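You operate a simulated robot arm through the tools that you are given. There is no shell and no other tool. Be economical: measure what you need, move in short steps, check, and stop when the job is done.

You are at the controls of a simulated two-armed robot. One attempt, no reset.

## Task
Put the shim labelled "6 mm" from the top of the press bench on the shelf of the side table and the shim that says "4 mm" on the top of the indexing bench. Put one of the tall brass parallels from the top of the fixture bench on top of the white curled drawing. Take the white strainer and put it on top of the form block. Take the small die ring and put it on the top of the indexing bench. Take the grey rag from the top deck of the green cart and put it on the grey mat. Pull the shop door open. The order is free. Set down upright: white strainer.

It is judged by the outcome, as a careful person would: the job done as asked, and still so three seconds after it is handed in. It fails if anything else is knocked over, pushed out of place, dropped, spilled or broken.

## Robot
Two 7-joint arms with fingered hands on one trunk, on a base that drives. Base frame: it is fixed to the floor where the robot stands at the start and does not move with it; the origin is under the middle of the robot, x ahead of it, y to its left, z up. Readings come in m, rad, newtons and seconds.
The left shoulder is at the start at [0.038, 0.214, 1.054], the right one opposite. With the tool pointing down near the work surface each hand reaches from about 0.14 to 0.62 m from the robot's upright axis, wherever it stands, measured 20 degrees to its own side. Places, roughly: curled drawing [0.75, 1.5, 1]; form block (8x6x4 cm) [-0.8, 0.6, 0.9]; grey mat [-1, 0.5, 0.9]; rag [0.5, -2.25, 0.75]; shelf of the side table [-3.1, 1.5, 0.3]; shim [0.5, 0, 1]; shop door [-7, 4.3, 1.1]; small die ring (6x6x3 cm) [-1, 0.1, 0.9]; tall brass parallel (8x2x3 cm) [-0.7, -0.1, 0.9]; top of the indexing bench [-1, 1.3, 0.9]; white strainer (7x7x10 cm) [-0.9, 0.1, 0.9]. Payload 3.3 kg a hand.
The tool frame of a hand sits at the grasp point between the pads (the TCP): z along the fingers, y along the line on which they close. The tips reach 0.026 m beyond it. Largest opening 0.132 m; the body of the gripper starts 0.073 m behind the TCP. The gripper is a hand of 2 fingers: y runs from the thumb to the fingers, the wrist lies at [0, 0, -0.224] in the tool frame, and closing takes about 1.5 s.
Orientation is that of the tool frame in the base frame, as [roll, pitch, yaw] about the fixed x, y, z axes, in that order (R = Rz(yaw) Ry(pitch) Rx(roll)). With the fingers straight down and closing along the base's y, the tool's x points along the base's -x, its y along +y and its z along -z.

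## Interface
- The arms move only by the tool arm_command. It takes "left_moves", "right_moves" or both (then of equal length, played together; a hand with none holds still); each is a list of rows, each a list of 7 numbers: the shift along the base's x, y, z in units of 250 mm (1.0 is 250 mm), then the turn, a rotation vector about the base's x, y, z in units of 60 degrees (1.0 is 60 degrees), then the opening, from 0 (shut) to 1 (fully open). In form: [[x, y, z, wx, wy, wz, jaw], ...]. A call has 1 to 12 rows; each row is the pose to reach, as a shift and turn from the pose commanded when the call began. A call with a number of a shift or a turn outside -1 to 1 is refused whole. A row lasts 0.2 s, in which the tool goes at most 0.05 m and 0.15 rad; a call with a longer step from one row to the next is refused whole, and so is a gripper value outside its range. A pose out of reach is approached as far as the arm can. The call stops where the force on the tool passes 40 N (or 10 N more than at its start, if that is more) or the arm is blocked; 0.2 s more then pass. The fingers move at their own pace (about 0.153 m/s each) and stop on an object; they squeeze with about 30 N. The grip force told is the motor's: it shows also when the fingers shut on nothing. Time passes only in rows, and 0.2 s behind the last, so rows that repeat a pose let the fingers close. The reply holds the time, the measured pose of the TCP, the force on the tool along the base axes, the opening and the grip force, in the units named above and with some noise, with the torque about the TCP (base axes, N m) and any sound that the robot's microphone picked up.
- Cameras (640 x 400 px; columns grow to the right, rows downward): "scene" is now at [0.1234, 0.0071, 1.2297]; the picture's right is [0.08, -1.00, 0.00], its down [-0.55, -0.04, -0.84] and it looks along [0.83, 0.06, -0.55] (base axes); focal length 214 px, centre (320, 200). "left" rides on the left gripper at [-0.066, -0.003, -0.099] in its tool frame; the picture's right is [0.04, -1.00, 0.00], its down [0.83, 0.03, -0.55] and it looks along [0.55, 0.02, 0.83] (tool axes); focal length 261 px, centre (320, 200). "right" rides on the right gripper at [0.065, -0.003, -0.099] in its tool frame; the picture's right is [0.04, 1.00, 0.00], its down [-0.83, 0.03, -0.55] and it looks along [-0.55, 0.02, 0.83] (tool axes); focal length 261 px, centre (320, 200). There is no depth. A picture from a camera that has moved, and an enlarged one, comes with that camera's place and axes in the base frame and with its lens.
- snapshot(camera): a new picture of that camera. The clock stands still meanwhile.
- raise_lower(by): slides the trunk up (or, below 0, down) by that many m; the arms and the scene camera ride with it, the base frame stays. It gives what a move gives, with no picture.
- steer(legs): drives the robot by 1 to 6 legs, each [ahead, left, turn to the left] in m, m and rad, along the robot's own axes; the way and the turn of a leg run together, so that a leg with both is an arc; at most 1.5 m and 3.142 rad a leg. The arms and the cameras ride along, it lands a little off, and it stops where it bumps. It gives what a move gives.
- preshape(shape, hand): the hand has 2 fingers and takes this shape, open, in about a second: jaw (thumb against the fingers, like two jaws); tri (thumb and two fingers); tip (a fingertip pinch); poke (one finger out to press); point (the index stretched); flat (the hand flat); cup (the hand cupped); fist (a fist). The gripper value then closes the fingers along that shape, each until it touches; the sizes above hold for jaw. It gives what a move gives, with no picture.
- head_to(pan, tilt): turns the head with the scene camera to pan (to the left, within 1.501 rad either way) and tilt (down, from -0.506 to 1.204), counted from straight ahead of the robot. It gives what a move gives.
- inspect(camera, box): a new picture of the part [left, top, right, bottom] of that camera's present view, enlarged. The clock stands still meanwhile.
- finish_job(): hands the job in; it is judged then, once.

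Work in short steps. Places have to be worked out from the pictures, the camera data and where the tool is seen: move nearer, look again, correct. Check each grasp and each placing, and mend what went wrong. You have 196 turns and 176 pictures in all, those below and enlarged ones among them. Open the grippers and draw the arms clear of the work before you hand the job in, unless the task says otherwise; then end with one line.

The tools are called after "Request:" as name(argument=value, ...) on one line, values as JSON. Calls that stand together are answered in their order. arm_command: Moves the arms, as the interface text tells. Its arguments: {"type":"object","properties":{"left_moves":{"type":"array"},"right_moves":{"type":"array"}},"required":[]} The other tools are called the same way: raise_lower (by) slides the trunk up or down; preshape (shape, hand) gives the hand a shape; steer (legs) drives the base; head_to (pan, tilt) turns the head that bears the scene camera; snapshot (camera) takes a picture; inspect (camera, box) takes an enlarged picture of a part of a camera's view; finish_job () hands the job in.

At the start:

```text
time: 0.0
left_position: [0.2025, 0.2798, 1.0008]
left_tool_rot: [-3.141, 0.0, 3.141]
left_contact_force: [-0.2, 0.3, 0.1]
left_wrist_torque: [0.02, 0.0, -0.01]
left_opening: 0.1319
left_finger_force: 0.0
left_shape: jaw
right_position: [0.2837, 0.0424, 1.1025]
right_tool_rot: [3.117, 0.002, 3.125]
right_contact_force: [0.0, 0.3, 0.2]
right_wrist_torque: [-0.04, -0.04, 0.03]
right_opening: 0.1318
right_finger_force: 0.1
right_shape: jaw
trunk travel left (down, up): [-0.336, 0.424]
robot x, y, heading: [0.0013, 0.0007, -0.003]
head pan, tilt: [0.077, 0.583]
```

scene: 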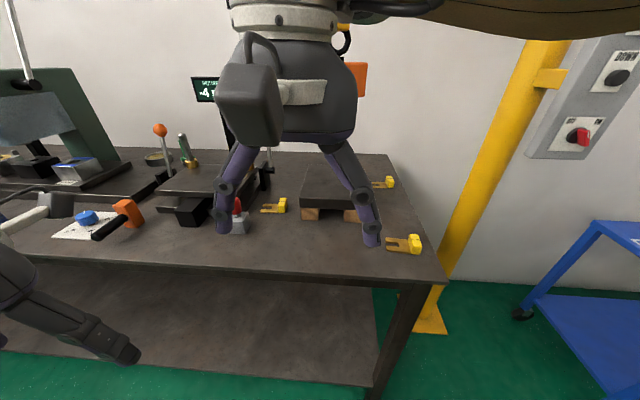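
right: 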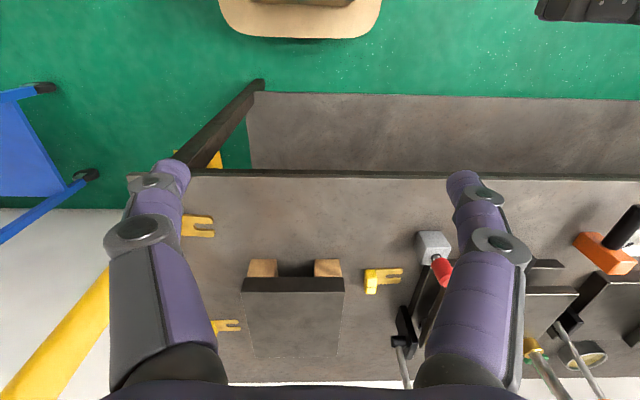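
left: 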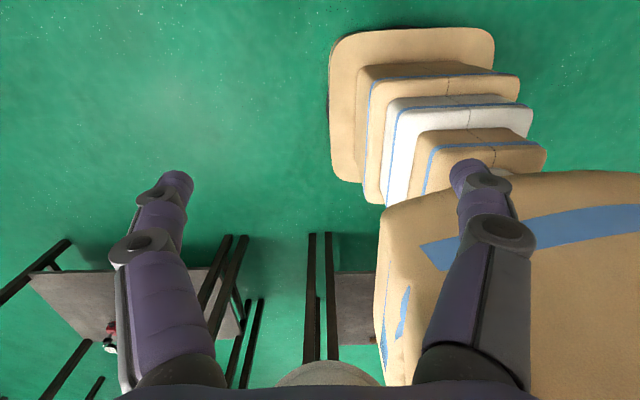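

The picture shows three yellow shims on the bench ahead. I enlarge to read their labels.

Request:
inspect(camera="scene", box=[240, 160, 440, 285])

Request:
inspect(camera="right", box=[170, 200, 420, 356])

Request:
head_to(pan=1.2, tilt=0.5)

Request:
snapshot(camera="scene")

```text
3.20 times, centred on (340, 222) of scene
camera zoom: at [0.1234, 0.0071, 1.2297], right [0.08, -1.0, 0.0], down [-0.55, -0.04, -0.84], along [0.83, 0.06, -0.55], focal length 686 px, centre (256, 128)
```

zoom: 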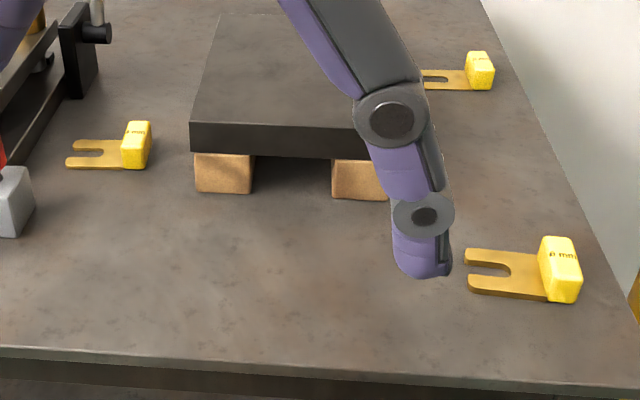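

```text
2.56 times, centred on (295, 278) of right
camera zoom: at [0.2186, 0.0381, 1.2015], right [-0.02, 1.0, 0.02], down [0.83, 0.01, 0.56], along [0.56, 0.03, -0.83], focal length 667 px, centre (384, 0)
```

zoom: 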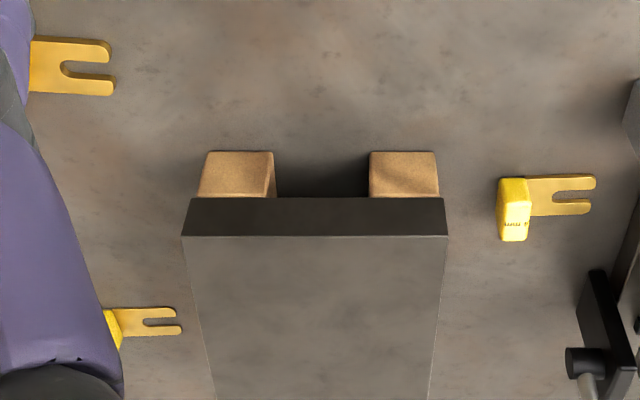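

```text
time: 1.4
left_position: [0.2039, 0.2795, 1.0001]
left_tool_rot: [-3.141, -0.001, 3.141]
left_contact_force: [0.1, 1.2, -0.3]
left_wrist_torque: [-0.02, 0.01, -0.01]
left_opening: 0.1321
left_finger_force: 0.0
left_shape: jaw
right_position: [0.2852, 0.0424, 1.1052]
right_tool_rot: [3.115, 0.004, 3.119]
right_contact_force: [-0.1, -0.4, 0.2]
right_wrist_torque: [0.0, -0.02, -0.02]
right_opening: 0.1321
right_finger_force: 0.1
right_shape: jaw
trunk travel left (down, up): [-0.336, 0.424]
robot x, y, heading: [0.0005, 0.0015, -0.001]
head pan, tilt: [1.201, 0.499]
```

```text
170 pictures are left
camera scene: at [0.0677, 0.085, 1.2371], right [0.93, -0.36, 0.0], down [-0.17, -0.45, -0.88], along [0.32, 0.82, -0.48], focal length 214 px, centre (320, 200)
```

scene: 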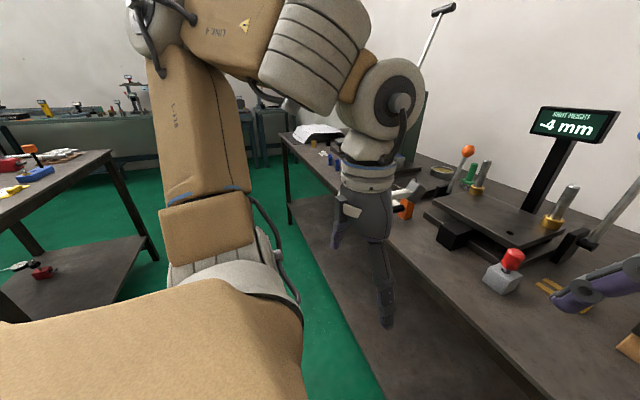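

Three shims at about (0.51,0.12), (0.40,-0.135), (0.62,-0.14). I turn the head back, and take tighter enlargements to read the labels; also look round for the others.

Request:
head_to(pan=-0.1, tilt=0.65)

Request:
snapshot(camera="scene")

```text
time: 2.8
left_position: [0.2031, 0.279, 0.9994]
left_tool_rot: [3.141, 0.0, -3.141]
left_contact_force: [-0.7, 0.6, -0.5]
left_wrist_torque: [-0.01, -0.01, 0.03]
left_opening: 0.132
left_finger_force: 0.1
left_shape: jaw
right_position: [0.2862, 0.041, 1.1043]
right_tool_rot: [3.114, 0.005, 3.12]
right_contact_force: [-0.3, -0.4, 0.1]
right_wrist_torque: [0.01, -0.01, 0.02]
right_opening: 0.1319
right_finger_force: 0.1
right_shape: jaw
trunk travel left (down, up): [-0.336, 0.424]
robot x, y, heading: [0.0012, 0.0032, -0.001]
head pan, tilt: [-0.099, 0.649]
```

```text
169 pictures are left
camera scene: at [0.1211, -0.0083, 1.2238], right [-0.1, -1.0, 0.0], down [-0.6, 0.06, -0.8], along [0.79, -0.08, -0.6], focal length 214 px, centre (320, 200)
```

scene: 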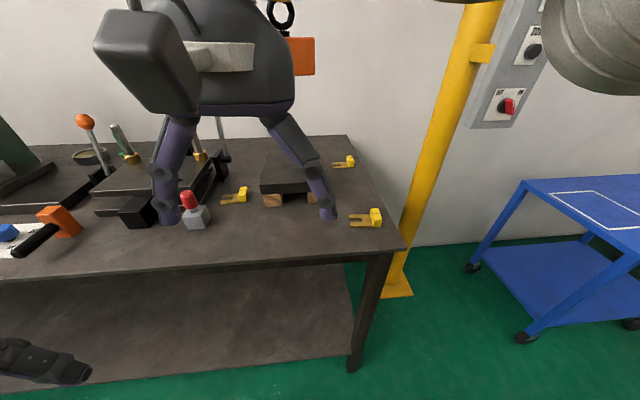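

I enlarge each shim tightly.

Request:
inspect(camera="scene", box=[360, 202, 392, 222])

Request:
inspect(camera="scene", box=[335, 150, 367, 170])

Request:
inspect(camera="scene", box=[226, 182, 258, 202])

```text
16.00 times, centred on (376, 212) of scene
camera zoom: at [0.1211, -0.0083, 1.2238], right [-0.1, -1.0, 0.0], down [-0.6, 0.06, -0.8], along [0.79, -0.08, -0.6], focal length 3432 px, centre (-576, 8)
```

zoom: 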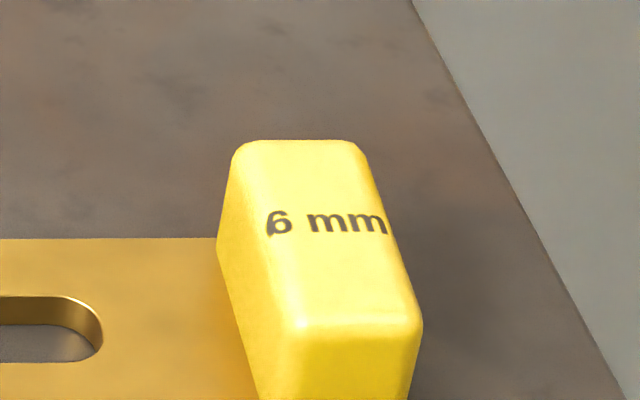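

```text
16.00 times, centred on (351, 160) of scene
camera zoom: at [0.1211, -0.0083, 1.2238], right [-0.1, -1.0, 0.0], down [-0.6, 0.06, -0.8], along [0.79, -0.08, -0.6], focal length 3432 px, centre (-176, 840)
```

zoom: 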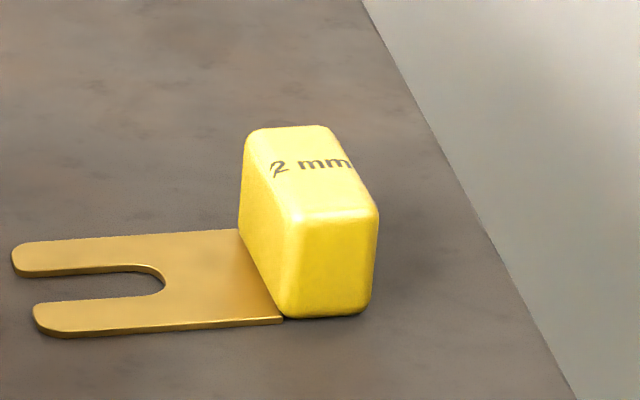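

```text
16.00 times, centred on (242, 192) of scene
camera zoom: at [0.1211, -0.0083, 1.2238], right [-0.1, -1.0, 0.0], down [-0.6, 0.06, -0.8], along [0.79, -0.08, -0.6], focal length 3432 px, centre (1568, 328)
```

zoom: 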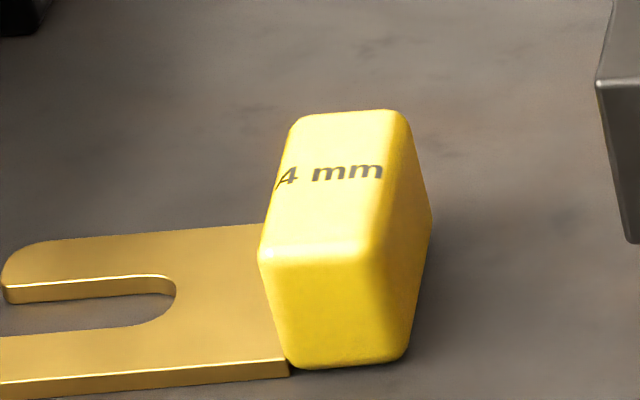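

Labels are legible: near-right shim is 6 mm, left one is 4 mm, far right is 2 mm. I move the right hand above the 6 mm shim at about (0.40,-0.135), keeping height, and look.

Request:
arm_command(right_moves=[[0.09, -0.14, 0, 0, 0, 0, 1], [0.18, -0.28, 0, 0, 0, 0, 1], [0.27, -0.42, 0, 0, 0, 0, 1], [0.36, -0.56, 0, 0, 0, 0, 1], [0.45, -0.7, 0, 0, 0, 0, 1]], left_moves=[[0, 0, 0.1, 0, 0, 0, 1], [0, 0, 0.2, 0, 0, 0, 1], [0, 0, 0.3, 0, 0, 0, 1], [0, 0, 0.4, 0, 0, 0, 1], [0, 0, 0.5, 0, 0, 0, 1]])

Request:
snapshot(camera="right")

```text
time: 4.0
left_position: [0.1955, 0.2769, 1.0917]
left_tool_rot: [-3.139, 0.0, -3.141]
left_contact_force: [0.1, -0.4, 0.1]
left_wrist_torque: [0.0, 0.01, 0.01]
left_opening: 0.1322
left_finger_force: 0.1
left_shape: jaw
left hand out of reach, approached as far as the arm can: row 4, 5
right_position: [0.3963, -0.1322, 1.1056]
right_tool_rot: [3.121, 0.0, 3.126]
right_contact_force: [0.4, -0.1, -0.7]
right_wrist_torque: [0.02, -0.02, -0.02]
right_opening: 0.132
right_finger_force: 0.1
right_shape: jaw
right hand out of reach, approached as far as the arm can: row 3, 4, 5
trunk travel left (down, up): [-0.336, 0.424]
robot x, y, heading: [-0.0011, 0.0007, -0.0]
head pan, tilt: [-0.099, 0.649]
```

```text
165 pictures are left
camera right: at [0.3318, -0.1367, 1.2043], right [-0.02, 1.0, 0.02], down [0.83, 0.01, 0.55], along [0.55, 0.03, -0.83], focal length 261 px, centre (320, 200)
```

right: 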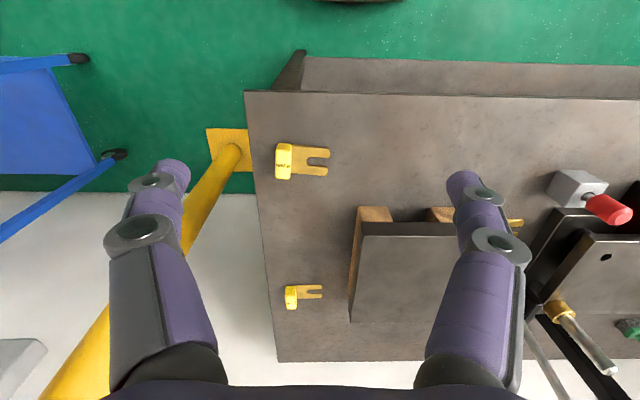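

The two views put the 6 mm tab top at about (0.472,-0.172,0.908) and the 4 mm tab at about (0.595,0.145). The bench edge is at x≈0.39; I roll 0.12 m ahead for better reach.

Request:
steer(legs=[[0.12, 0, 0]])

Request:
snapshot(camera="right")

Request:
snapshot(camera="left")

```text
time: 5.3
left_position: [0.3177, 0.2784, 1.0914]
left_tool_rot: [-3.14, -0.001, 3.139]
left_contact_force: [0.4, -0.3, 0.2]
left_wrist_torque: [0.0, 0.03, 0.01]
left_opening: 0.1318
left_finger_force: 0.0
left_shape: jaw
right_position: [0.5177, -0.1311, 1.1051]
right_tool_rot: [3.119, -0.003, 3.125]
right_contact_force: [-0.4, 0.0, 0.6]
right_wrist_torque: [-0.01, 0.0, 0.0]
right_opening: 0.1318
right_finger_force: 0.1
right_shape: jaw
trunk travel left (down, up): [-0.336, 0.424]
robot x, y, heading: [0.1193, -0.0007, -0.001]
head pan, tilt: [-0.099, 0.649]
```

```text
164 pictures are left
camera right: at [0.4527, -0.136, 1.2041], right [-0.02, 1.0, 0.02], down [0.83, 0.01, 0.55], along [0.55, 0.03, -0.83], focal length 261 px, centre (320, 200)
```

right: 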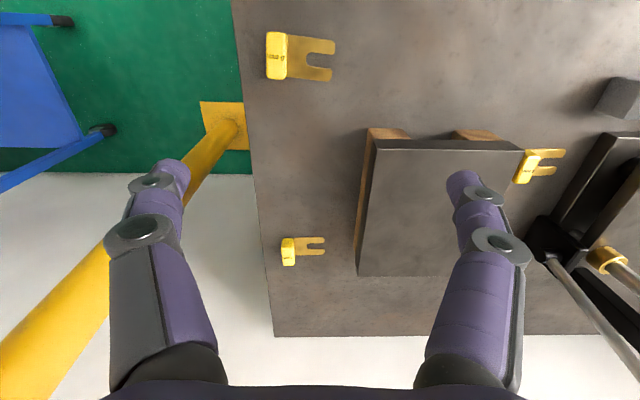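

```text
163 pictures are left
camera left: at [0.3832, 0.2752, 1.191], right [-0.04, -1.0, 0.0], down [-0.83, 0.04, 0.55], along [-0.55, 0.02, -0.83], focal length 261 px, centre (320, 200)
```

left: 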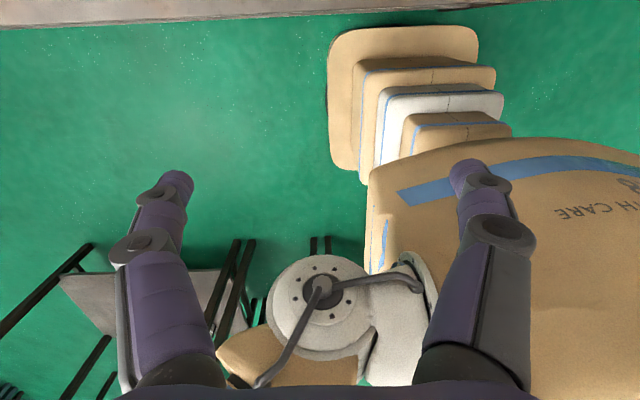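

Tab confirmed at (0.477,-0.173). I move over it and descend to TCP 0.935.

Request:
arm_command(right_moves=[[-0.084, -0.084, 0, 0, 0, 0, 0.6], [-0.164, -0.168, -0.08, 0, 0, 0, 0.6], [-0.164, -0.168, -0.22, 0, 0, 0, 0.6], [-0.164, -0.168, -0.36, 0, 0, 0, 0.6], [-0.164, -0.168, -0.5, 0, 0, 0, 0.6], [-0.164, -0.168, -0.6, 0, 0, 0, 0.6], [-0.164, -0.168, -0.68, 0, 0, 0, 0.6]])

Request:
snapshot(camera="right")

Request:
inspect(camera="scene", box=[260, 120, 500, 270])

```text
time: 6.9
left_position: [0.3181, 0.2782, 1.0905]
left_tool_rot: [-3.139, -0.001, 3.139]
left_contact_force: [-0.4, -0.7, -0.1]
left_wrist_torque: [-0.01, 0.0, 0.01]
left_opening: 0.1318
left_finger_force: 0.2
left_shape: jaw
right_position: [0.5941, -0.1183, 1.0172]
right_tool_rot: [3.122, -0.011, 3.123]
right_contact_force: [0.8, 0.4, -0.1]
right_wrist_torque: [-0.03, 0.01, 0.02]
right_opening: 0.0796
right_finger_force: 0.0
right_shape: jaw
right hand out of reach, approached as far as the arm can: row 1, 2, 3, 4, 5, 6, 7
trunk travel left (down, up): [-0.336, 0.424]
robot x, y, heading: [0.1177, 0.0001, 0.0]
head pan, tilt: [-0.099, 0.649]
```

```text
162 pictures are left
camera right: at [0.5292, -0.122, 1.1159], right [-0.02, 1.0, 0.02], down [0.84, 0.01, 0.55], along [0.54, 0.03, -0.84], focal length 261 px, centre (320, 200)
```

right: 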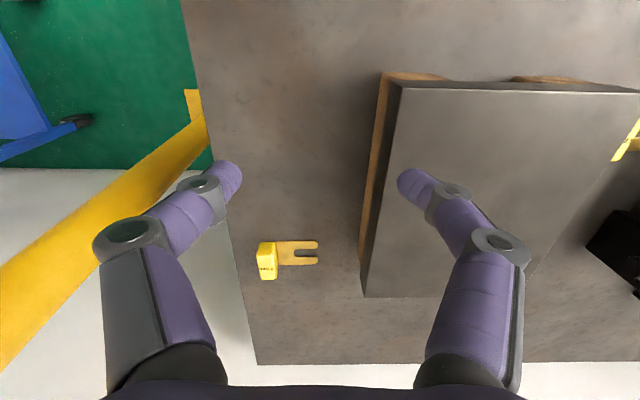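

```text
2.67 times, centred on (380, 195) of scene
camera zoom: at [0.2427, -0.0079, 1.2235], right [-0.1, -0.99, 0.0], down [-0.6, 0.06, -0.8], along [0.79, -0.08, -0.61], focal length 572 px, centre (160, 213)
```

zoom: 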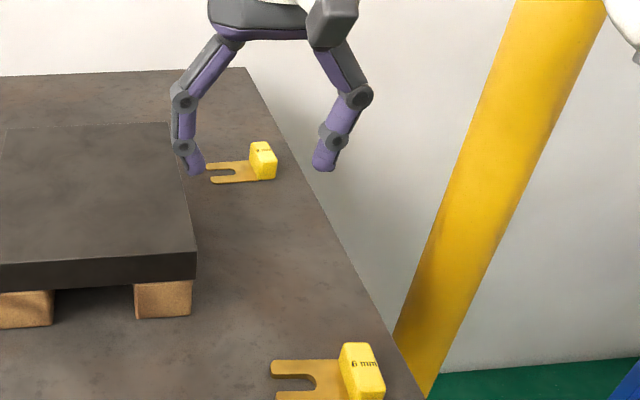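

The arm wandered outwards: it was out of reach at that height. I raise the trunk 0.2 m so the shoulders are well above the work, then reposition.

Request:
raise_lower(by=0.2)

Request:
arm_command(right_moves=[[-0.1, -0.05, 0, 0, 0, 0, 0.6], [-0.2, -0.1, 0, 0, 0, 0, 0.6], [-0.3, -0.15, 0, 0, 0, 0, 0.6], [-0.4, -0.2, 0, 0, 0, 0, 0.6], [-0.468, -0.22, 0, 0, 0, 0, 0.6]])

```text
time: 9.0
left_position: [0.3144, 0.2786, 1.2925]
left_tool_rot: [-3.135, 0.012, 3.14]
left_contact_force: [-0.5, -0.3, -1.5]
left_wrist_torque: [-0.03, 0.01, 0.01]
left_opening: 0.1319
left_finger_force: 0.2
left_shape: jaw
right_position: [0.5788, -0.1189, 1.2505]
right_tool_rot: [3.12, 0.063, 3.123]
right_contact_force: [-0.2, -0.7, 0.9]
right_wrist_torque: [0.03, 0.0, 0.02]
right_opening: 0.0797
right_finger_force: 0.0
right_shape: jaw
trunk travel left (down, up): [-0.536, 0.224]
robot x, y, heading: [0.1193, -0.0028, -0.002]
head pan, tilt: [-0.099, 0.649]
```

```text
time: 10.2
left_position: [0.315, 0.2774, 1.2923]
left_tool_rot: [-3.136, 0.012, 3.139]
left_contact_force: [0.3, 0.2, 0.7]
left_wrist_torque: [0.02, 0.02, -0.04]
left_opening: 0.132
left_finger_force: 0.0
left_shape: jaw
right_position: [0.516, -0.1495, 1.3211]
right_tool_rot: [3.119, 0.059, 3.124]
right_contact_force: [-0.5, -0.5, 0.5]
right_wrist_torque: [0.02, 0.03, 0.0]
right_opening: 0.0798
right_finger_force: 0.0
right_shape: jaw
right hand out of reach, approached as far as the arm can: row 1, 2, 3, 4, 5
trunk travel left (down, up): [-0.536, 0.224]
robot x, y, heading: [0.1193, -0.0011, -0.003]
head pan, tilt: [-0.099, 0.649]
```

The tool-down pose is limited when the wrist is high relative to the shoulder. I go straight down 0.22 m first.

Request:
arm_command(right_moves=[[0, 0, -0.18, 0, 0, 0, 0.6], [0, 0, -0.36, 0, 0, 0, 0.6], [0, 0, -0.54, 0, 0, 0, 0.6], [0, 0, -0.72, 0, 0, 0, 0.6], [0, 0, -0.9, 0, 0, 0, 0.6]])

```text
time: 11.4
left_position: [0.3178, 0.2803, 1.291]
left_tool_rot: [-3.133, 0.009, 3.139]
left_contact_force: [-0.2, 0.2, -0.6]
left_wrist_torque: [-0.06, 0.01, -0.04]
left_opening: 0.1318
left_finger_force: 0.1
left_shape: jaw
right_position: [0.6001, -0.077, 1.18]
right_tool_rot: [3.078, 0.038, 3.123]
right_contact_force: [0.7, 0.5, -0.8]
right_wrist_torque: [-0.07, 0.07, -0.01]
right_opening: 0.0796
right_finger_force: 0.1
right_shape: jaw
right hand out of reach, approached as far as the arm can: row 1, 2, 3, 4, 5
trunk travel left (down, up): [-0.536, 0.224]
robot x, y, heading: [0.1208, 0.0038, -0.007]
head pan, tilt: [-0.099, 0.649]
```

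Still sliding outward along a constraint. I look at the arm with the head camera to understand its posture.

Request:
head_to(pan=-0.5, tilt=0.2)

Request:
snapshot(camera="scene")

```text
time: 12.3
left_position: [0.3128, 0.2777, 1.2912]
left_tool_rot: [-3.137, 0.01, 3.14]
left_contact_force: [-0.1, 0.8, -0.8]
left_wrist_torque: [-0.01, -0.01, -0.02]
left_opening: 0.1318
left_finger_force: 0.0
left_shape: jaw
right_position: [0.5971, -0.0793, 1.1828]
right_tool_rot: [3.077, 0.038, 3.127]
right_contact_force: [0.0, 0.4, -0.4]
right_wrist_torque: [0.02, 0.03, -0.01]
right_opening: 0.0796
right_finger_force: 0.1
right_shape: jaw
trunk travel left (down, up): [-0.536, 0.224]
robot x, y, heading: [0.1209, 0.0018, 0.002]
head pan, tilt: [-0.499, 0.201]
```

```text
160 pictures are left
camera scene: at [0.215, -0.0442, 1.4658], right [-0.48, -0.88, 0.0], down [-0.18, 0.1, -0.98], along [0.86, -0.47, -0.2], focal length 214 px, centre (320, 200)
```

scene: 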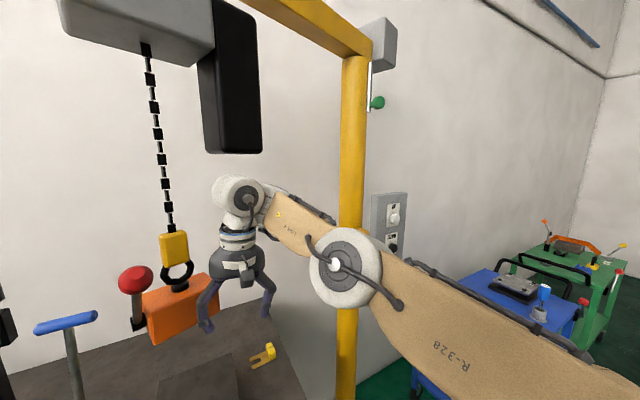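

The elbow is out to the right. I bring the hand toward the arm's own side, away from the hoist hook.

Request:
arm_command(right_moves=[[0, -0.16, 0, 0, 0, 0, 0.6], [0, -0.32, 0, 0, 0, 0, 0.6], [0, -0.48, 0, 0, 0, 0, 0.6], [0, -0.64, 0, 0, 0, 0, 0.6]])

Request:
arm_command(right_moves=[[-0.16, 0, 0, 0, 0, 0, 0.6], [-0.32, 0, 0, 0, 0, 0, 0.6], [-0.48, 0, 0, 0, 0, 0, 0.6], [-0.64, 0, 0, 0, 0, 0, 0.6]])

```text
time: 13.3
left_position: [0.3142, 0.2781, 1.2922]
left_tool_rot: [-3.137, 0.012, 3.141]
left_contact_force: [-0.5, 0.0, 0.3]
left_wrist_torque: [-0.03, 0.0, -0.03]
left_opening: 0.1318
left_finger_force: 0.0
left_shape: jaw
right_position: [0.6133, -0.1661, 1.2135]
right_tool_rot: [3.031, 0.035, 3.098]
right_contact_force: [-0.3, 0.1, -0.6]
right_wrist_torque: [0.03, -0.02, 0.01]
right_opening: 0.0793
right_finger_force: 0.1
right_shape: jaw
right hand out of reach, approached as far as the arm can: row 1, 2, 3, 4
trunk travel left (down, up): [-0.536, 0.224]
robot x, y, heading: [0.1217, 0.0001, 0.0]
head pan, tilt: [-0.499, 0.201]
```

```text
time: 14.3
left_position: [0.3117, 0.2785, 1.2926]
left_tool_rot: [-3.137, 0.014, 3.141]
left_contact_force: [-0.9, -0.6, -1.1]
left_wrist_torque: [-0.02, -0.03, -0.01]
left_opening: 0.1322
left_finger_force: 0.1
left_shape: jaw
right_position: [0.5284, -0.1468, 1.3107]
right_tool_rot: [3.035, 0.026, 3.098]
right_contact_force: [-0.5, -0.5, -0.3]
right_wrist_torque: [0.0, -0.08, -0.01]
right_opening: 0.0795
right_finger_force: 0.1
right_shape: jaw
right hand out of reach, approached as far as the arm can: row 1, 2, 3, 4
trunk travel left (down, up): [-0.536, 0.224]
robot x, y, heading: [0.1169, 0.0032, 0.001]
head pan, tilt: [-0.499, 0.201]
```

The right arm seems caught against a joint limit. I test how freely the left one moves: down 0.2 m and forward over the 4 mm shim's side.

Request:
arm_command(left_moves=[[0, 0, -0.18, 0, 0, 0, 0.6], [0.0, 0, -0.36, 0, 0, 0, 0.6], [0, 0, -0.54, 0, 0, 0, 0.6], [0.1, 0, -0.68, 0, 0, 0, 0.6], [0.28, 0, -0.7, 0, 0, 0, 0.6], [0.46, 0, -0.7, 0, 0, 0, 0.6]])

Request:
head_to(pan=0.2, tilt=0.5)

Request:
snapshot(camera="scene")

```text
time: 15.7
left_position: [0.4319, 0.2783, 1.1154]
left_tool_rot: [-3.135, 0.008, 3.14]
left_contact_force: [-0.1, -0.5, 0.2]
left_wrist_torque: [-0.04, 0.05, 0.0]
left_opening: 0.0795
left_finger_force: 0.0
left_shape: jaw
left hand out of reach, approached as far as the arm can: row 3, 4
right_position: [0.5325, -0.1473, 1.3068]
right_tool_rot: [3.035, 0.021, 3.097]
right_contact_force: [0.4, -0.5, 0.0]
right_wrist_torque: [0.0, 0.01, -0.03]
right_opening: 0.0797
right_finger_force: 0.2
right_shape: jaw
trunk travel left (down, up): [-0.536, 0.224]
robot x, y, heading: [0.1196, -0.0021, 0.004]
head pan, tilt: [-0.499, 0.201]
```

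```text
time: 16.8
left_position: [0.4284, 0.2777, 1.1173]
left_tool_rot: [-3.135, 0.012, 3.139]
left_contact_force: [0.0, -0.1, 0.0]
left_wrist_torque: [-0.03, 0.03, 0.0]
left_opening: 0.0795
left_finger_force: 0.1
left_shape: jaw
right_position: [0.5302, -0.1487, 1.309]
right_tool_rot: [3.035, 0.024, 3.097]
right_contact_force: [-0.1, 1.0, 0.5]
right_wrist_torque: [0.01, 0.0, 0.01]
right_opening: 0.0793
right_finger_force: 0.1
right_shape: jaw
trunk travel left (down, up): [-0.536, 0.224]
robot x, y, heading: [0.1197, 0.001, -0.0]
head pan, tilt: [0.201, 0.499]
```

```text
159 pictures are left
camera scene: at [0.2217, 0.018, 1.4383], right [0.2, -0.98, 0.0], down [-0.47, -0.09, -0.88], along [0.86, 0.17, -0.48], focal length 214 px, centre (320, 200)
```

scene: 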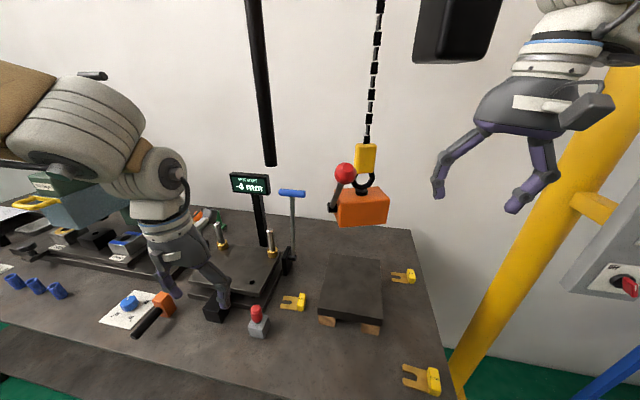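

Left arm moves well. The right hand's camera side is the reverse of the left's, so its wrist roll may sit near its limit; I test by yawing it +0.6 rad.

Request:
arm_command(right_moves=[[0, 0, 0, 0, 0, 0.14, 0.6], [0, 0, 0, 0, 0, 0.28, 0.6], [0, 0, 0, 0, 0, 0.42, 0.6], [0, 0, 0, 0, 0, 0.56, 0.6], [0, 0, 0, 0, 0, 0.7, 0.6]])

```text
time: 18.0
left_position: [0.4273, 0.2788, 1.1167]
left_tool_rot: [-3.137, 0.011, 3.14]
left_contact_force: [0.8, -0.4, -0.3]
left_wrist_torque: [0.01, 0.0, 0.02]
left_opening: 0.0796
left_finger_force: 0.1
left_shape: jaw
right_position: [0.4114, -0.0728, 1.3383]
right_tool_rot: [3.033, 0.009, -2.53]
right_contact_force: [-0.5, -0.2, -0.4]
right_wrist_torque: [0.0, -0.05, 0.05]
right_opening: 0.0796
right_finger_force: 0.1
right_shape: jaw
right hand out of reach, approached as far as the arm can: row 2, 3, 4, 5
trunk travel left (down, up): [-0.536, 0.224]
robot x, y, heading: [0.119, 0.0047, 0.0]
head pan, tilt: [0.201, 0.499]
```

Yawing that way freed the position inward. I continue yawing while heading down and to its own side.

Request:
arm_command(right_moves=[[0, -0.1, -0.08, 0, 0, 0.14, 0.6], [0, -0.2, -0.16, 0, 0, 0.28, 0.6], [0, -0.3, -0.24, 0, 0, 0.42, 0.6], [0, -0.4, -0.32, 0, 0, 0.56, 0.6], [0, -0.5, -0.4, 0, 0, 0.7, 0.6], [0, -0.5, -0.5, 0, 0, 0.84, 0.6], [0, -0.5, -0.6, 0, 0, 0.98, 0.6]])

```text
time: 19.4
left_position: [0.4293, 0.2775, 1.1171]
left_tool_rot: [-3.137, 0.012, 3.14]
left_contact_force: [0.1, 0.9, 0.2]
left_wrist_torque: [-0.03, 0.02, 0.0]
left_opening: 0.0793
left_finger_force: 0.0
left_shape: jaw
right_position: [0.2079, -0.1643, 1.345]
right_tool_rot: [3.019, 0.019, -1.713]
right_contact_force: [4.6, -13.8, 43.3]
right_wrist_torque: [-0.03, 2.07, 0.68]
right_opening: 0.0745
right_finger_force: 0.1
right_shape: jaw
right hand out of reach, approached as far as the arm can: row 1, 2, 3, 4, 5, 6
trunk travel left (down, up): [-0.536, 0.224]
robot x, y, heading: [0.1191, 0.0009, 0.001]
head pan, tilt: [0.201, 0.499]
stopped in row 6 (right hand): the force on the tool passed its limit at 55 N (the readings are from after the stop); the commanded pose is now the measured one
```

The hand came too close to the robot's own trunk. I move it forward and outward to clear, then continue.

Request:
arm_command(right_moves=[[0.15, -0.1, 0.05, 0, 0, 0, 0.6], [0.3, -0.2, 0.05, 0, 0, 0, 0.6], [0.45, -0.3, 0.05, 0, 0, 0, 0.6], [0.6, -0.4, 0.05, 0, 0, 0, 0.6], [0.75, -0.5, 0.05, 0, 0, 0, 0.6]])

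Request:
head_to(pan=-0.6, tilt=0.5)

Request:
snapshot(camera="scene")

```text
time: 19.8
left_position: [0.4298, 0.2758, 1.1173]
left_tool_rot: [-3.137, 0.013, 3.14]
left_contact_force: [0.0, -0.6, -0.4]
left_wrist_torque: [0.01, -0.01, 0.04]
left_opening: 0.0797
left_finger_force: 0.1
left_shape: jaw
right_position: [0.2092, -0.1723, 1.3439]
right_tool_rot: [3.016, 0.026, -1.724]
right_contact_force: [5.6, -11.9, 47.1]
right_wrist_torque: [0.02, 2.46, 0.59]
right_opening: 0.0758
right_finger_force: 0.0
right_shape: jaw
right hand out of reach, approached as far as the arm can: row 1
trunk travel left (down, up): [-0.536, 0.224]
robot x, y, heading: [0.1233, 0.0033, 0.001]
head pan, tilt: [0.201, 0.499]
stopped in row 1 (right hand): the force on the tool passed its limit at 60 N (the readings are from after the stop); the commanded pose is now the measured one
```

```text
time: 20.9
left_position: [0.4293, 0.2773, 1.1177]
left_tool_rot: [-3.137, 0.013, 3.141]
left_contact_force: [0.1, -0.1, 0.2]
left_wrist_torque: [-0.03, 0.0, 0.02]
left_opening: 0.0796
left_finger_force: 0.1
left_shape: jaw
right_position: [0.2105, -0.1716, 1.3435]
right_tool_rot: [3.02, 0.023, -1.722]
right_contact_force: [7.6, 1.6, 54.0]
right_wrist_torque: [0.25, 2.82, -0.11]
right_opening: 0.076
right_finger_force: 0.0
right_shape: jaw
trunk travel left (down, up): [-0.536, 0.224]
robot x, y, heading: [0.1188, 0.0002, -0.0]
head pan, tilt: [-0.6, 0.499]
```

```text
158 pictures are left
camera scene: at [0.2077, -0.0515, 1.4383], right [-0.57, -0.82, 0.0], down [-0.39, 0.27, -0.88], along [0.72, -0.5, -0.48], focal length 214 px, centre (320, 200)
```

scene: 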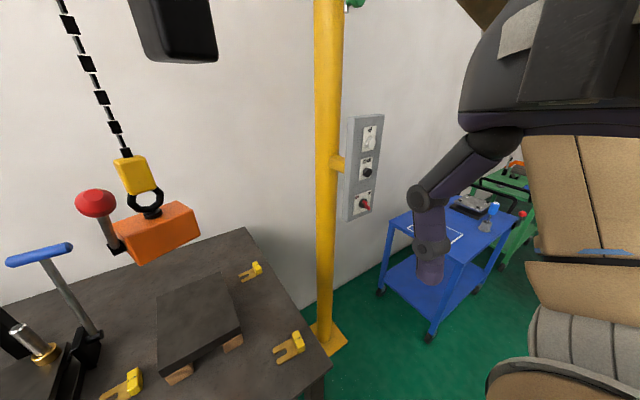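

The finger is pressing on the robot's own upper arm from above. I lift straight up first, then go forward.

Request:
arm_command(right_moves=[[0, 0, 0.12, 0, 0, 0, 0.6], [0, 0, 0.24, 0, 0, 0, 0.6], [0.1, 0, 0.36, 0, 0, 0, 0.6], [0.25, 0, 0.4, 0, 0, 0, 0.6], [0.4, 0, 0.4, 0, 0, 0, 0.6], [0.55, 0, 0.4, 0, 0, 0, 0.6]])

```text
time: 22.3
left_position: [0.4295, 0.278, 1.1171]
left_tool_rot: [-3.137, 0.013, 3.141]
left_contact_force: [0.4, 0.3, 0.1]
left_wrist_torque: [0.04, 0.0, -0.01]
left_opening: 0.0795
left_finger_force: 0.1
left_shape: jaw
right_position: [0.2121, -0.1438, 1.3515]
right_tool_rot: [3.018, 0.018, -1.724]
right_contact_force: [0.1, -0.3, 0.4]
right_wrist_torque: [0.0, 0.03, 0.0]
right_opening: 0.0792
right_finger_force: 0.1
right_shape: jaw
right hand out of reach, approached as far as the arm can: row 1, 2, 3, 4, 5, 6
trunk travel left (down, up): [-0.536, 0.224]
robot x, y, heading: [0.1207, -0.0001, -0.003]
head pan, tilt: [-0.6, 0.499]
```

Free of contact now. I try tilting the tool forward (about -y), which should relax the wrist, while going forward.

Request:
arm_command(right_moves=[[0.1, 0, 0, 0, -0.13, 0, 0.6], [0.2, 0, 0, 0, -0.26, 0, 0.6], [0.3, 0, 0, 0, -0.39, 0, 0.6], [0.4, 0, 0, 0, -0.52, 0, 0.6], [0.5, 0, 0, 0, -0.65, 0, 0.6], [0.6, 0, 0, 0, -0.78, 0, 0.6]])

```text
time: 23.6
left_position: [0.4285, 0.2752, 1.1179]
left_tool_rot: [-3.136, 0.013, 3.14]
left_contact_force: [-0.6, 0.1, -0.1]
left_wrist_torque: [-0.01, -0.01, 0.02]
left_opening: 0.0795
left_finger_force: 0.1
left_shape: jaw
right_position: [0.1218, -0.1936, 1.3468]
right_tool_rot: [-2.669, 0.121, -1.683]
right_contact_force: [-3.3, -8.3, 54.4]
right_wrist_torque: [0.07, 1.21, 0.23]
right_opening: 0.0558
right_finger_force: 0.0
right_shape: jaw
right hand out of reach, approached as far as the arm can: row 1, 2, 3, 4, 5, 6
trunk travel left (down, up): [-0.536, 0.224]
robot x, y, heading: [0.1186, 0.0007, -0.0]
head pan, tilt: [-0.6, 0.499]
stopped in row 6 (right hand): the force on the tool passed its limit at 81 N (the readings are from after the stop); the commanded pose is now the measured one
```

That drew the hand back instead. I reverse: undo the tilt, then undo the yaw, heading forward.

Request:
arm_command(right_moves=[[0, 0, 0.1, 0, 0.13, 0, 0.6], [0.1, 0, 0.1, 0, 0.26, 0, 0.6], [0.2, 0, 0.1, 0, 0.39, 0, 0.6], [0.3, 0, 0.1, 0, 0.45, -0.1, 0.6], [0.4, 0, 0.1, 0, 0.45, -0.22, 0.6], [0.5, 0, 0.1, 0, 0.45, -0.34, 0.6], [0.6, 0, 0.1, 0, 0.45, -0.46, 0.6], [0.7, 0, 0.1, 0, 0.45, -0.58, 0.6], [0.8, 0, 0.1, 0, 0.45, -0.7, 0.6]])

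```text
time: 25.6
left_position: [0.4293, 0.2773, 1.1168]
left_tool_rot: [-3.136, 0.01, 3.14]
left_contact_force: [-0.3, -0.5, -0.3]
left_wrist_torque: [-0.02, -0.03, -0.01]
left_opening: 0.0796
left_finger_force: 0.0
left_shape: jaw
right_position: [0.2873, -0.1776, 1.3433]
right_tool_rot: [-3.095, -0.09, -2.38]
right_contact_force: [-15.3, 5.5, 35.1]
right_wrist_torque: [2.45, 2.62, 0.51]
right_opening: 0.1008
right_finger_force: 0.1
right_shape: jaw
right hand out of reach, approached as far as the arm can: row 1, 2, 3, 4, 5, 6, 7, 8, 9
trunk travel left (down, up): [-0.536, 0.224]
robot x, y, heading: [0.1207, -0.0014, -0.002]
head pan, tilt: [-0.6, 0.499]
stopped in row 9 (right hand): the force on the tool passed its limit at 67 N (the readings are from after the stop); the commanded pose is now the measured one
```

Still touching something, I look.

Request:
snapshot(camera="scene")

Request:
snapshot(camera="right")

```text
157 pictures are left
camera scene: at [0.2078, -0.0514, 1.4383], right [-0.57, -0.82, 0.0], down [-0.39, 0.27, -0.88], along [0.72, -0.5, -0.48], focal length 214 px, centre (320, 200)
```

scene: 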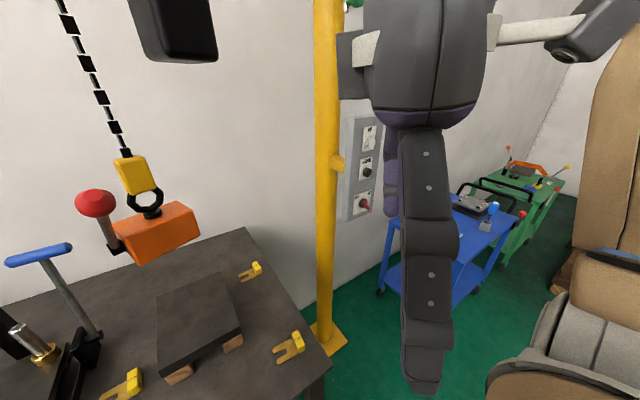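

```text
156 pictures are left
camera right: at [0.2461, -0.2162, 1.4479], right [-0.72, 0.69, -0.04], down [0.6, 0.65, 0.47], along [0.35, 0.32, -0.88], focal length 261 px, centre (320, 200)
```

right: 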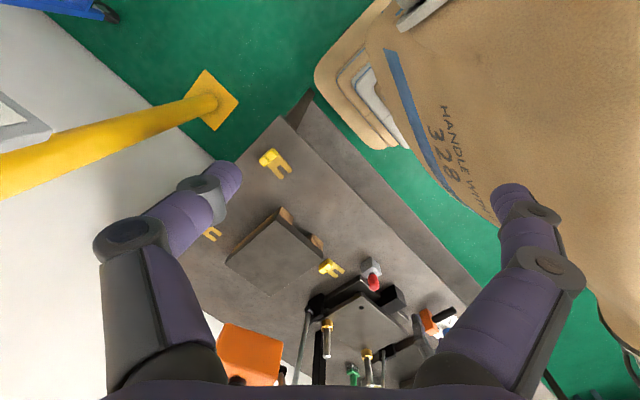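

One finger rubs the robot's chest. I move forward (x) with no other change.

Request:
arm_command(right_moves=[[0.15, -0.05, 0, 0, 0, 0, 0.3], [0.3, -0.1, 0, 0, 0, -0.1, 0.3], [0.45, -0.1, 0, 0, 0, -0.2, 0.3], [0.6, -0.1, 0, 0, 0, -0.3, 0.3], [0.7, -0.1, 0, 0, 0, -0.4, 0.3], [0.8, -0.1, 0, 0, 0, -0.5, 0.3]])

```text
time: 25.9
left_position: [0.4299, 0.2779, 1.1149]
left_tool_rot: [-3.137, 0.012, 3.14]
left_contact_force: [1.3, -0.3, 0.1]
left_wrist_torque: [-0.03, 0.0, 0.01]
left_opening: 0.0794
left_finger_force: 0.0
left_shape: jaw
right_position: [0.2897, -0.1747, 1.3453]
right_tool_rot: [-3.105, -0.087, -2.372]
right_contact_force: [-12.1, 9.4, 37.3]
right_wrist_torque: [2.76, 2.61, 0.22]
right_opening: 0.0797
right_finger_force: 0.0
right_shape: jaw
right hand out of reach, approached as far as the arm can: row 1
trunk travel left (down, up): [-0.536, 0.224]
robot x, y, heading: [0.1209, -0.0014, -0.002]
head pan, tilt: [-0.6, 0.499]
stopped in row 1 (right hand): the force on the tool passed its limit at 60 N (the readings are from after the stop); the commanded pose is now the measured one
```

Force is mainly upward, so I lift with slight forward yaw.

Request:
arm_command(right_moves=[[0, 0, 0.15, 0, 0, 0, 0.3], [0, 0.05, 0.3, 0, 0, 0, 0.3], [0.1, 0.1, 0.3, 0, 0, -0.12, 0.3], [0.2, 0.15, 0.3, 0, 0, -0.24, 0.3], [0.35, 0.15, 0.3, 0, 0, -0.36, 0.3], [0.5, 0.15, 0.3, 0, 0, -0.48, 0.3], [0.65, 0.15, 0.3, 0, 0, -0.6, 0.3]])

Request:
snapshot(camera="scene")

```text
time: 27.5
left_position: [0.4307, 0.2786, 1.1164]
left_tool_rot: [-3.138, 0.01, 3.138]
left_contact_force: [-0.2, 0.3, -0.7]
left_wrist_torque: [-0.01, 0.01, 0.02]
left_opening: 0.0795
left_finger_force: 0.0
left_shape: jaw
right_position: [0.4174, -0.1363, 1.3562]
right_tool_rot: [-3.099, -0.089, -3.003]
right_contact_force: [-0.1, -0.9, 0.2]
right_wrist_torque: [0.02, 0.01, 0.02]
right_opening: 0.0399
right_finger_force: 0.1
right_shape: jaw
right hand out of reach, approached as far as the arm can: row 1, 2, 3, 4, 5, 6, 7
trunk travel left (down, up): [-0.536, 0.224]
robot x, y, heading: [0.1202, -0.0027, -0.002]
head pan, tilt: [-0.6, 0.499]
```

```text
155 pictures are left
camera scene: at [0.2084, -0.0518, 1.4382], right [-0.57, -0.82, 0.0], down [-0.4, 0.27, -0.88], along [0.72, -0.5, -0.48], focal length 214 px, centre (320, 200)
```

scene: 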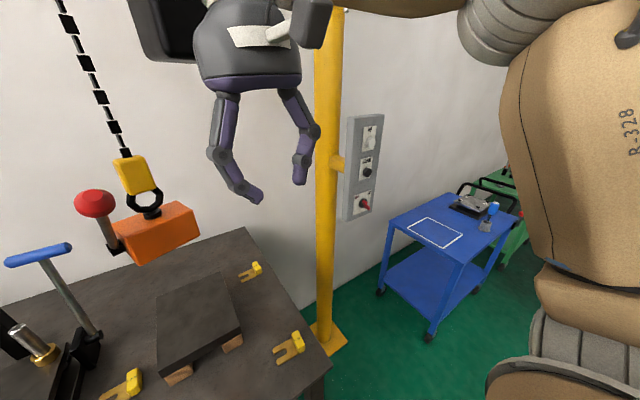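

Free. Now I yaw the other way while moving right and down, to see if that side unwinds the wrist.

Request:
arm_command(right_moves=[[0, -0.08, -0.1, 0, 0, -0.1, 0.6], [0, -0.16, -0.2, 0, 0, -0.2, 0.6], [0, -0.24, -0.3, 0, 0, -0.3, 0.6], [0, -0.32, -0.4, 0, 0, -0.4, 0.6], [0, -0.4, -0.5, 0, 0, -0.5, 0.6], [0, -0.4, -0.6, 0, 0, -0.6, 0.6], [0, -0.4, -0.7, 0, 0, -0.7, 0.6]])

```text
time: 29.1
left_position: [0.4289, 0.2768, 1.1156]
left_tool_rot: [-3.136, 0.012, 3.14]
left_contact_force: [0.3, 0.1, -0.4]
left_wrist_torque: [-0.01, 0.0, 0.01]
left_opening: 0.0795
left_finger_force: 0.1
left_shape: jaw
right_position: [0.484, -0.1966, 1.2946]
right_tool_rot: [-3.091, -0.103, 2.545]
right_contact_force: [-1.1, 0.1, 0.2]
right_wrist_torque: [-0.01, 0.02, 0.0]
right_opening: 0.079
right_finger_force: 0.1
right_shape: jaw
right hand out of reach, approached as far as the arm can: row 2, 3, 4, 5, 6, 7
trunk travel left (down, up): [-0.536, 0.224]
robot x, y, heading: [0.1159, -0.0006, -0.002]
head pan, tilt: [-0.6, 0.499]
```

Progress: the constraint eased a little with this yaw. I continue the same way.

Request:
arm_command(right_moves=[[0, 0, -0.1, 0, 0, -0.14, 0.6], [0, 0, -0.2, 0, 0, -0.28, 0.6], [0, 0, -0.3, 0, 0, -0.42, 0.6], [0, 0, -0.4, 0, 0, -0.56, 0.6], [0, 0, -0.5, 0, 0, -0.7, 0.6], [0, 0, -0.6, 0, 0, -0.84, 0.6], [0, 0, -0.7, 0, 0, -0.98, 0.6]])

Request:
snapshot(camera="scene")

```text
time: 30.7
left_position: [0.4293, 0.277, 1.1163]
left_tool_rot: [-3.137, 0.012, 3.139]
left_contact_force: [0.2, 0.0, -0.6]
left_wrist_torque: [-0.02, 0.02, 0.0]
left_opening: 0.0792
left_finger_force: 0.1
left_shape: jaw
right_position: [0.6072, -0.1574, 1.1708]
right_tool_rot: [-3.089, -0.098, 1.518]
right_contact_force: [-0.4, -0.2, 0.4]
right_wrist_torque: [-0.03, 0.01, -0.02]
right_opening: 0.0788
right_finger_force: 0.1
right_shape: jaw
right hand out of reach, approached as far as the arm can: row 1, 2, 3, 4, 5, 6, 7
trunk travel left (down, up): [-0.536, 0.224]
robot x, y, heading: [0.119, -0.0027, 0.003]
head pan, tilt: [-0.6, 0.499]
```

```text
154 pictures are left
camera scene: at [0.2086, -0.0515, 1.4382], right [-0.57, -0.82, 0.0], down [-0.4, 0.27, -0.88], along [0.72, -0.5, -0.48], focal length 214 px, centre (320, 200)
```

scene: 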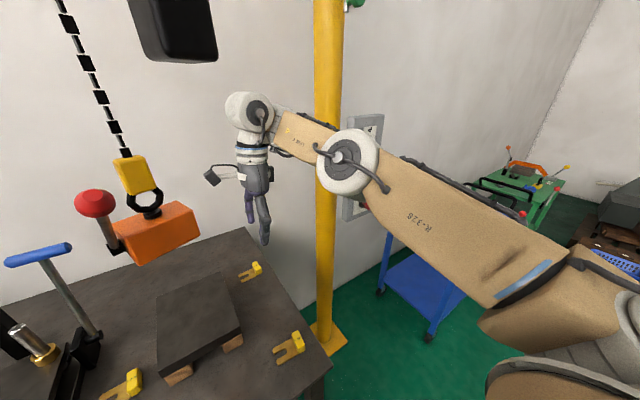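

The arm is nearly straight with the wrist bent at its limit, hence the sliding. I tilt the tool forward (wrist relaxes) while drawing in, so the elbow can fold.

Request:
arm_command(right_moves=[[-0.1, 0, 0, 0, -0.14, 0, 0.6], [-0.2, 0, 0, 0, -0.28, 0, 0.6], [-0.3, 0, 0, 0, -0.42, 0, 0.6], [-0.4, 0, 0, 0, -0.56, 0, 0.6], [-0.5, -0.05, 0, 0, -0.7, 0, 0.6], [-0.55, -0.1, -0.05, 0, -0.84, 0, 0.6], [-0.6, -0.15, -0.1, 0, -0.98, 0, 0.6]])

Request:
snapshot(camera="scene")

```text
time: 32.3
left_position: [0.4296, 0.2787, 1.1173]
left_tool_rot: [-3.135, 0.012, 3.141]
left_contact_force: [0.3, -0.1, 1.1]
left_wrist_torque: [0.01, -0.03, -0.01]
left_opening: 0.0793
left_finger_force: 0.0
left_shape: jaw
right_position: [0.608, -0.0472, 1.3176]
right_tool_rot: [2.723, -0.137, 1.503]
right_contact_force: [-0.6, -0.3, -0.5]
right_wrist_torque: [-0.03, 0.0, -0.03]
right_opening: 0.079
right_finger_force: 0.0
right_shape: jaw
right hand out of reach, approached as far as the arm can: row 1, 2, 3, 4, 5, 6, 7
trunk travel left (down, up): [-0.536, 0.224]
robot x, y, heading: [0.1208, 0.0023, -0.004]
head pan, tilt: [-0.6, 0.499]
stopped in row 7 (right hand): the arm was blocked; the commanded pose is now the measured one
```

```text
153 pictures are left
camera scene: at [0.2071, -0.0498, 1.4384], right [-0.57, -0.82, 0.0], down [-0.39, 0.27, -0.88], along [0.72, -0.5, -0.48], focal length 214 px, centre (320, 200)
```

scene: 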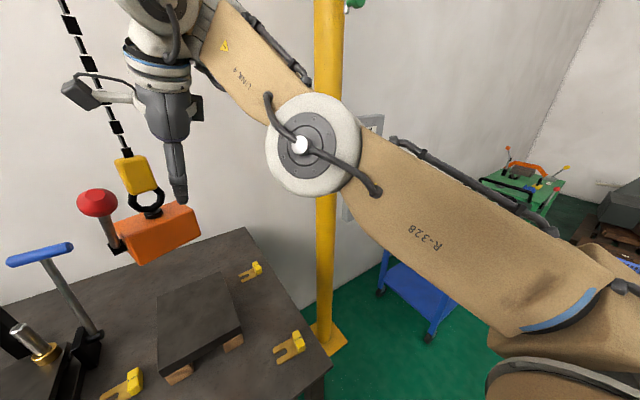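

The hand is close to the hoist hook; I back it off to the right and undo the tilt.

Request:
arm_command(right_moves=[[0, -0.12, 0, 0, 0.1, 0, 0.6], [0, -0.24, 0, 0, 0.2, 0, 0.6], [0, -0.36, 0, 0, 0.3, 0, 0.6], [0, -0.48, 0, 0, 0.4, 0, 0.6], [0, -0.6, 0, 0, 0.5, 0, 0.6], [0, -0.72, 0, 0, 0.6, 0, 0.6]])

```text
time: 33.7
left_position: [0.4293, 0.2775, 1.1166]
left_tool_rot: [-3.135, 0.013, 3.141]
left_contact_force: [0.5, 0.2, -0.1]
left_wrist_torque: [0.0, 0.0, 0.02]
left_opening: 0.0792
left_finger_force: 0.1
left_shape: jaw
right_position: [0.5516, -0.1974, 1.2859]
right_tool_rot: [-2.955, -0.091, 1.443]
right_contact_force: [0.3, -0.1, 0.8]
right_wrist_torque: [0.02, -0.02, 0.0]
right_opening: 0.0789
right_finger_force: 0.1
right_shape: jaw
right hand out of reach, approached as far as the arm can: row 3, 4, 5, 6
trunk travel left (down, up): [-0.536, 0.224]
robot x, y, heading: [0.1201, -0.0042, 0.006]
head pan, tilt: [-0.6, 0.499]
```

Tilting the tool backward turned out to be the freer direction. I try more of it while drawing in and to the right.

Request:
arm_command(right_moves=[[-0.08, -0.05, 0, 0, 0.14, 0, 0.6], [-0.16, -0.1, 0, 0, 0.28, 0, 0.6], [-0.24, -0.15, 0, 0, 0.42, 0, 0.6], [-0.32, -0.2, 0, 0, 0.56, 0, 0.6], [-0.4, -0.25, -0.05, 0, 0.7, 0, 0.6]])

Request:
snapshot(camera="scene")

```text
time: 34.9
left_position: [0.4294, 0.2774, 1.1172]
left_tool_rot: [-3.137, 0.01, 3.139]
left_contact_force: [0.1, 0.0, 0.2]
left_wrist_torque: [0.04, 0.02, -0.02]
left_opening: 0.0794
left_finger_force: 0.0
left_shape: jaw
right_position: [0.4111, -0.2273, 1.2367]
right_tool_rot: [-2.234, 0.025, 1.422]
right_contact_force: [0.0, -0.5, -0.4]
right_wrist_torque: [0.0, -0.02, -0.01]
right_opening: 0.0788
right_finger_force: 0.0
right_shape: jaw
right hand out of reach, approached as far as the arm can: row 1, 2, 3, 4, 5
trunk travel left (down, up): [-0.536, 0.224]
robot x, y, heading: [0.1237, 0.001, 0.001]
head pan, tilt: [-0.6, 0.499]
```

```text
152 pictures are left
camera scene: at [0.2079, -0.0522, 1.4382], right [-0.57, -0.82, 0.0], down [-0.39, 0.27, -0.88], along [0.72, -0.5, -0.48], focal length 214 px, centre (320, 200)
```

scene: 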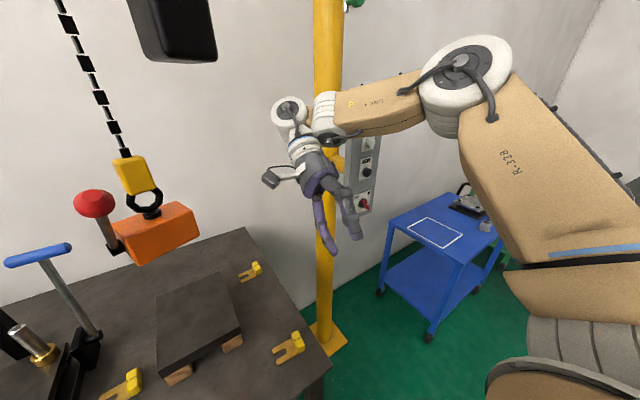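

Now the elbow is folded and up, like the left. I rotate the tool back to vertical while lowering the hand.

Request:
arm_command(right_moves=[[0.05, 0, -0.1, 0, -0.12, 0, 0.6], [0.1, 0, -0.2, 0, -0.24, 0, 0.6], [0.15, 0, -0.3, 0, -0.36, 0, 0.6], [0.2, 0.02, -0.4, 0, -0.48, 0, 0.6], [0.24, 0.04, -0.48, 0, -0.6, 0, 0.6], [0.26, 0.06, -0.54, 0, -0.72, 0, 0.6], [0.26, 0.08, -0.58, 0, -0.86, 0, 0.6]])

Request:
snapshot(camera="scene")

```text
time: 36.5
left_position: [0.4311, 0.2775, 1.1161]
left_tool_rot: [-3.136, 0.01, 3.14]
left_contact_force: [0.4, 0.0, -0.7]
left_wrist_torque: [-0.02, 0.02, 0.0]
left_opening: 0.0797
left_finger_force: 0.0
left_shape: jaw
right_position: [0.6184, -0.1559, 1.1405]
right_tool_rot: [-3.091, -0.112, 1.455]
right_contact_force: [0.0, -0.7, -0.6]
right_wrist_torque: [-0.03, 0.01, 0.0]
right_opening: 0.0791
right_finger_force: 0.1
right_shape: jaw
right hand out of reach, approached as far as the arm can: row 3, 4, 5, 6, 7
trunk travel left (down, up): [-0.536, 0.224]
robot x, y, heading: [0.1191, -0.0028, 0.0]
head pan, tilt: [-0.6, 0.499]
```

```text
151 pictures are left
camera scene: at [0.208, -0.0515, 1.4382], right [-0.57, -0.82, 0.0], down [-0.39, 0.27, -0.88], along [0.72, -0.5, -0.48], focal length 214 px, centre (320, 200)
```

scene: 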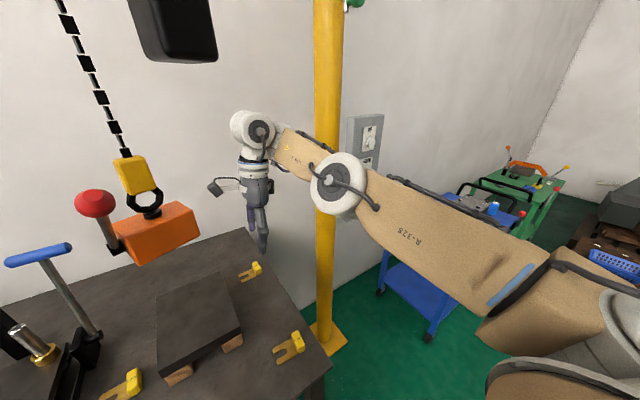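

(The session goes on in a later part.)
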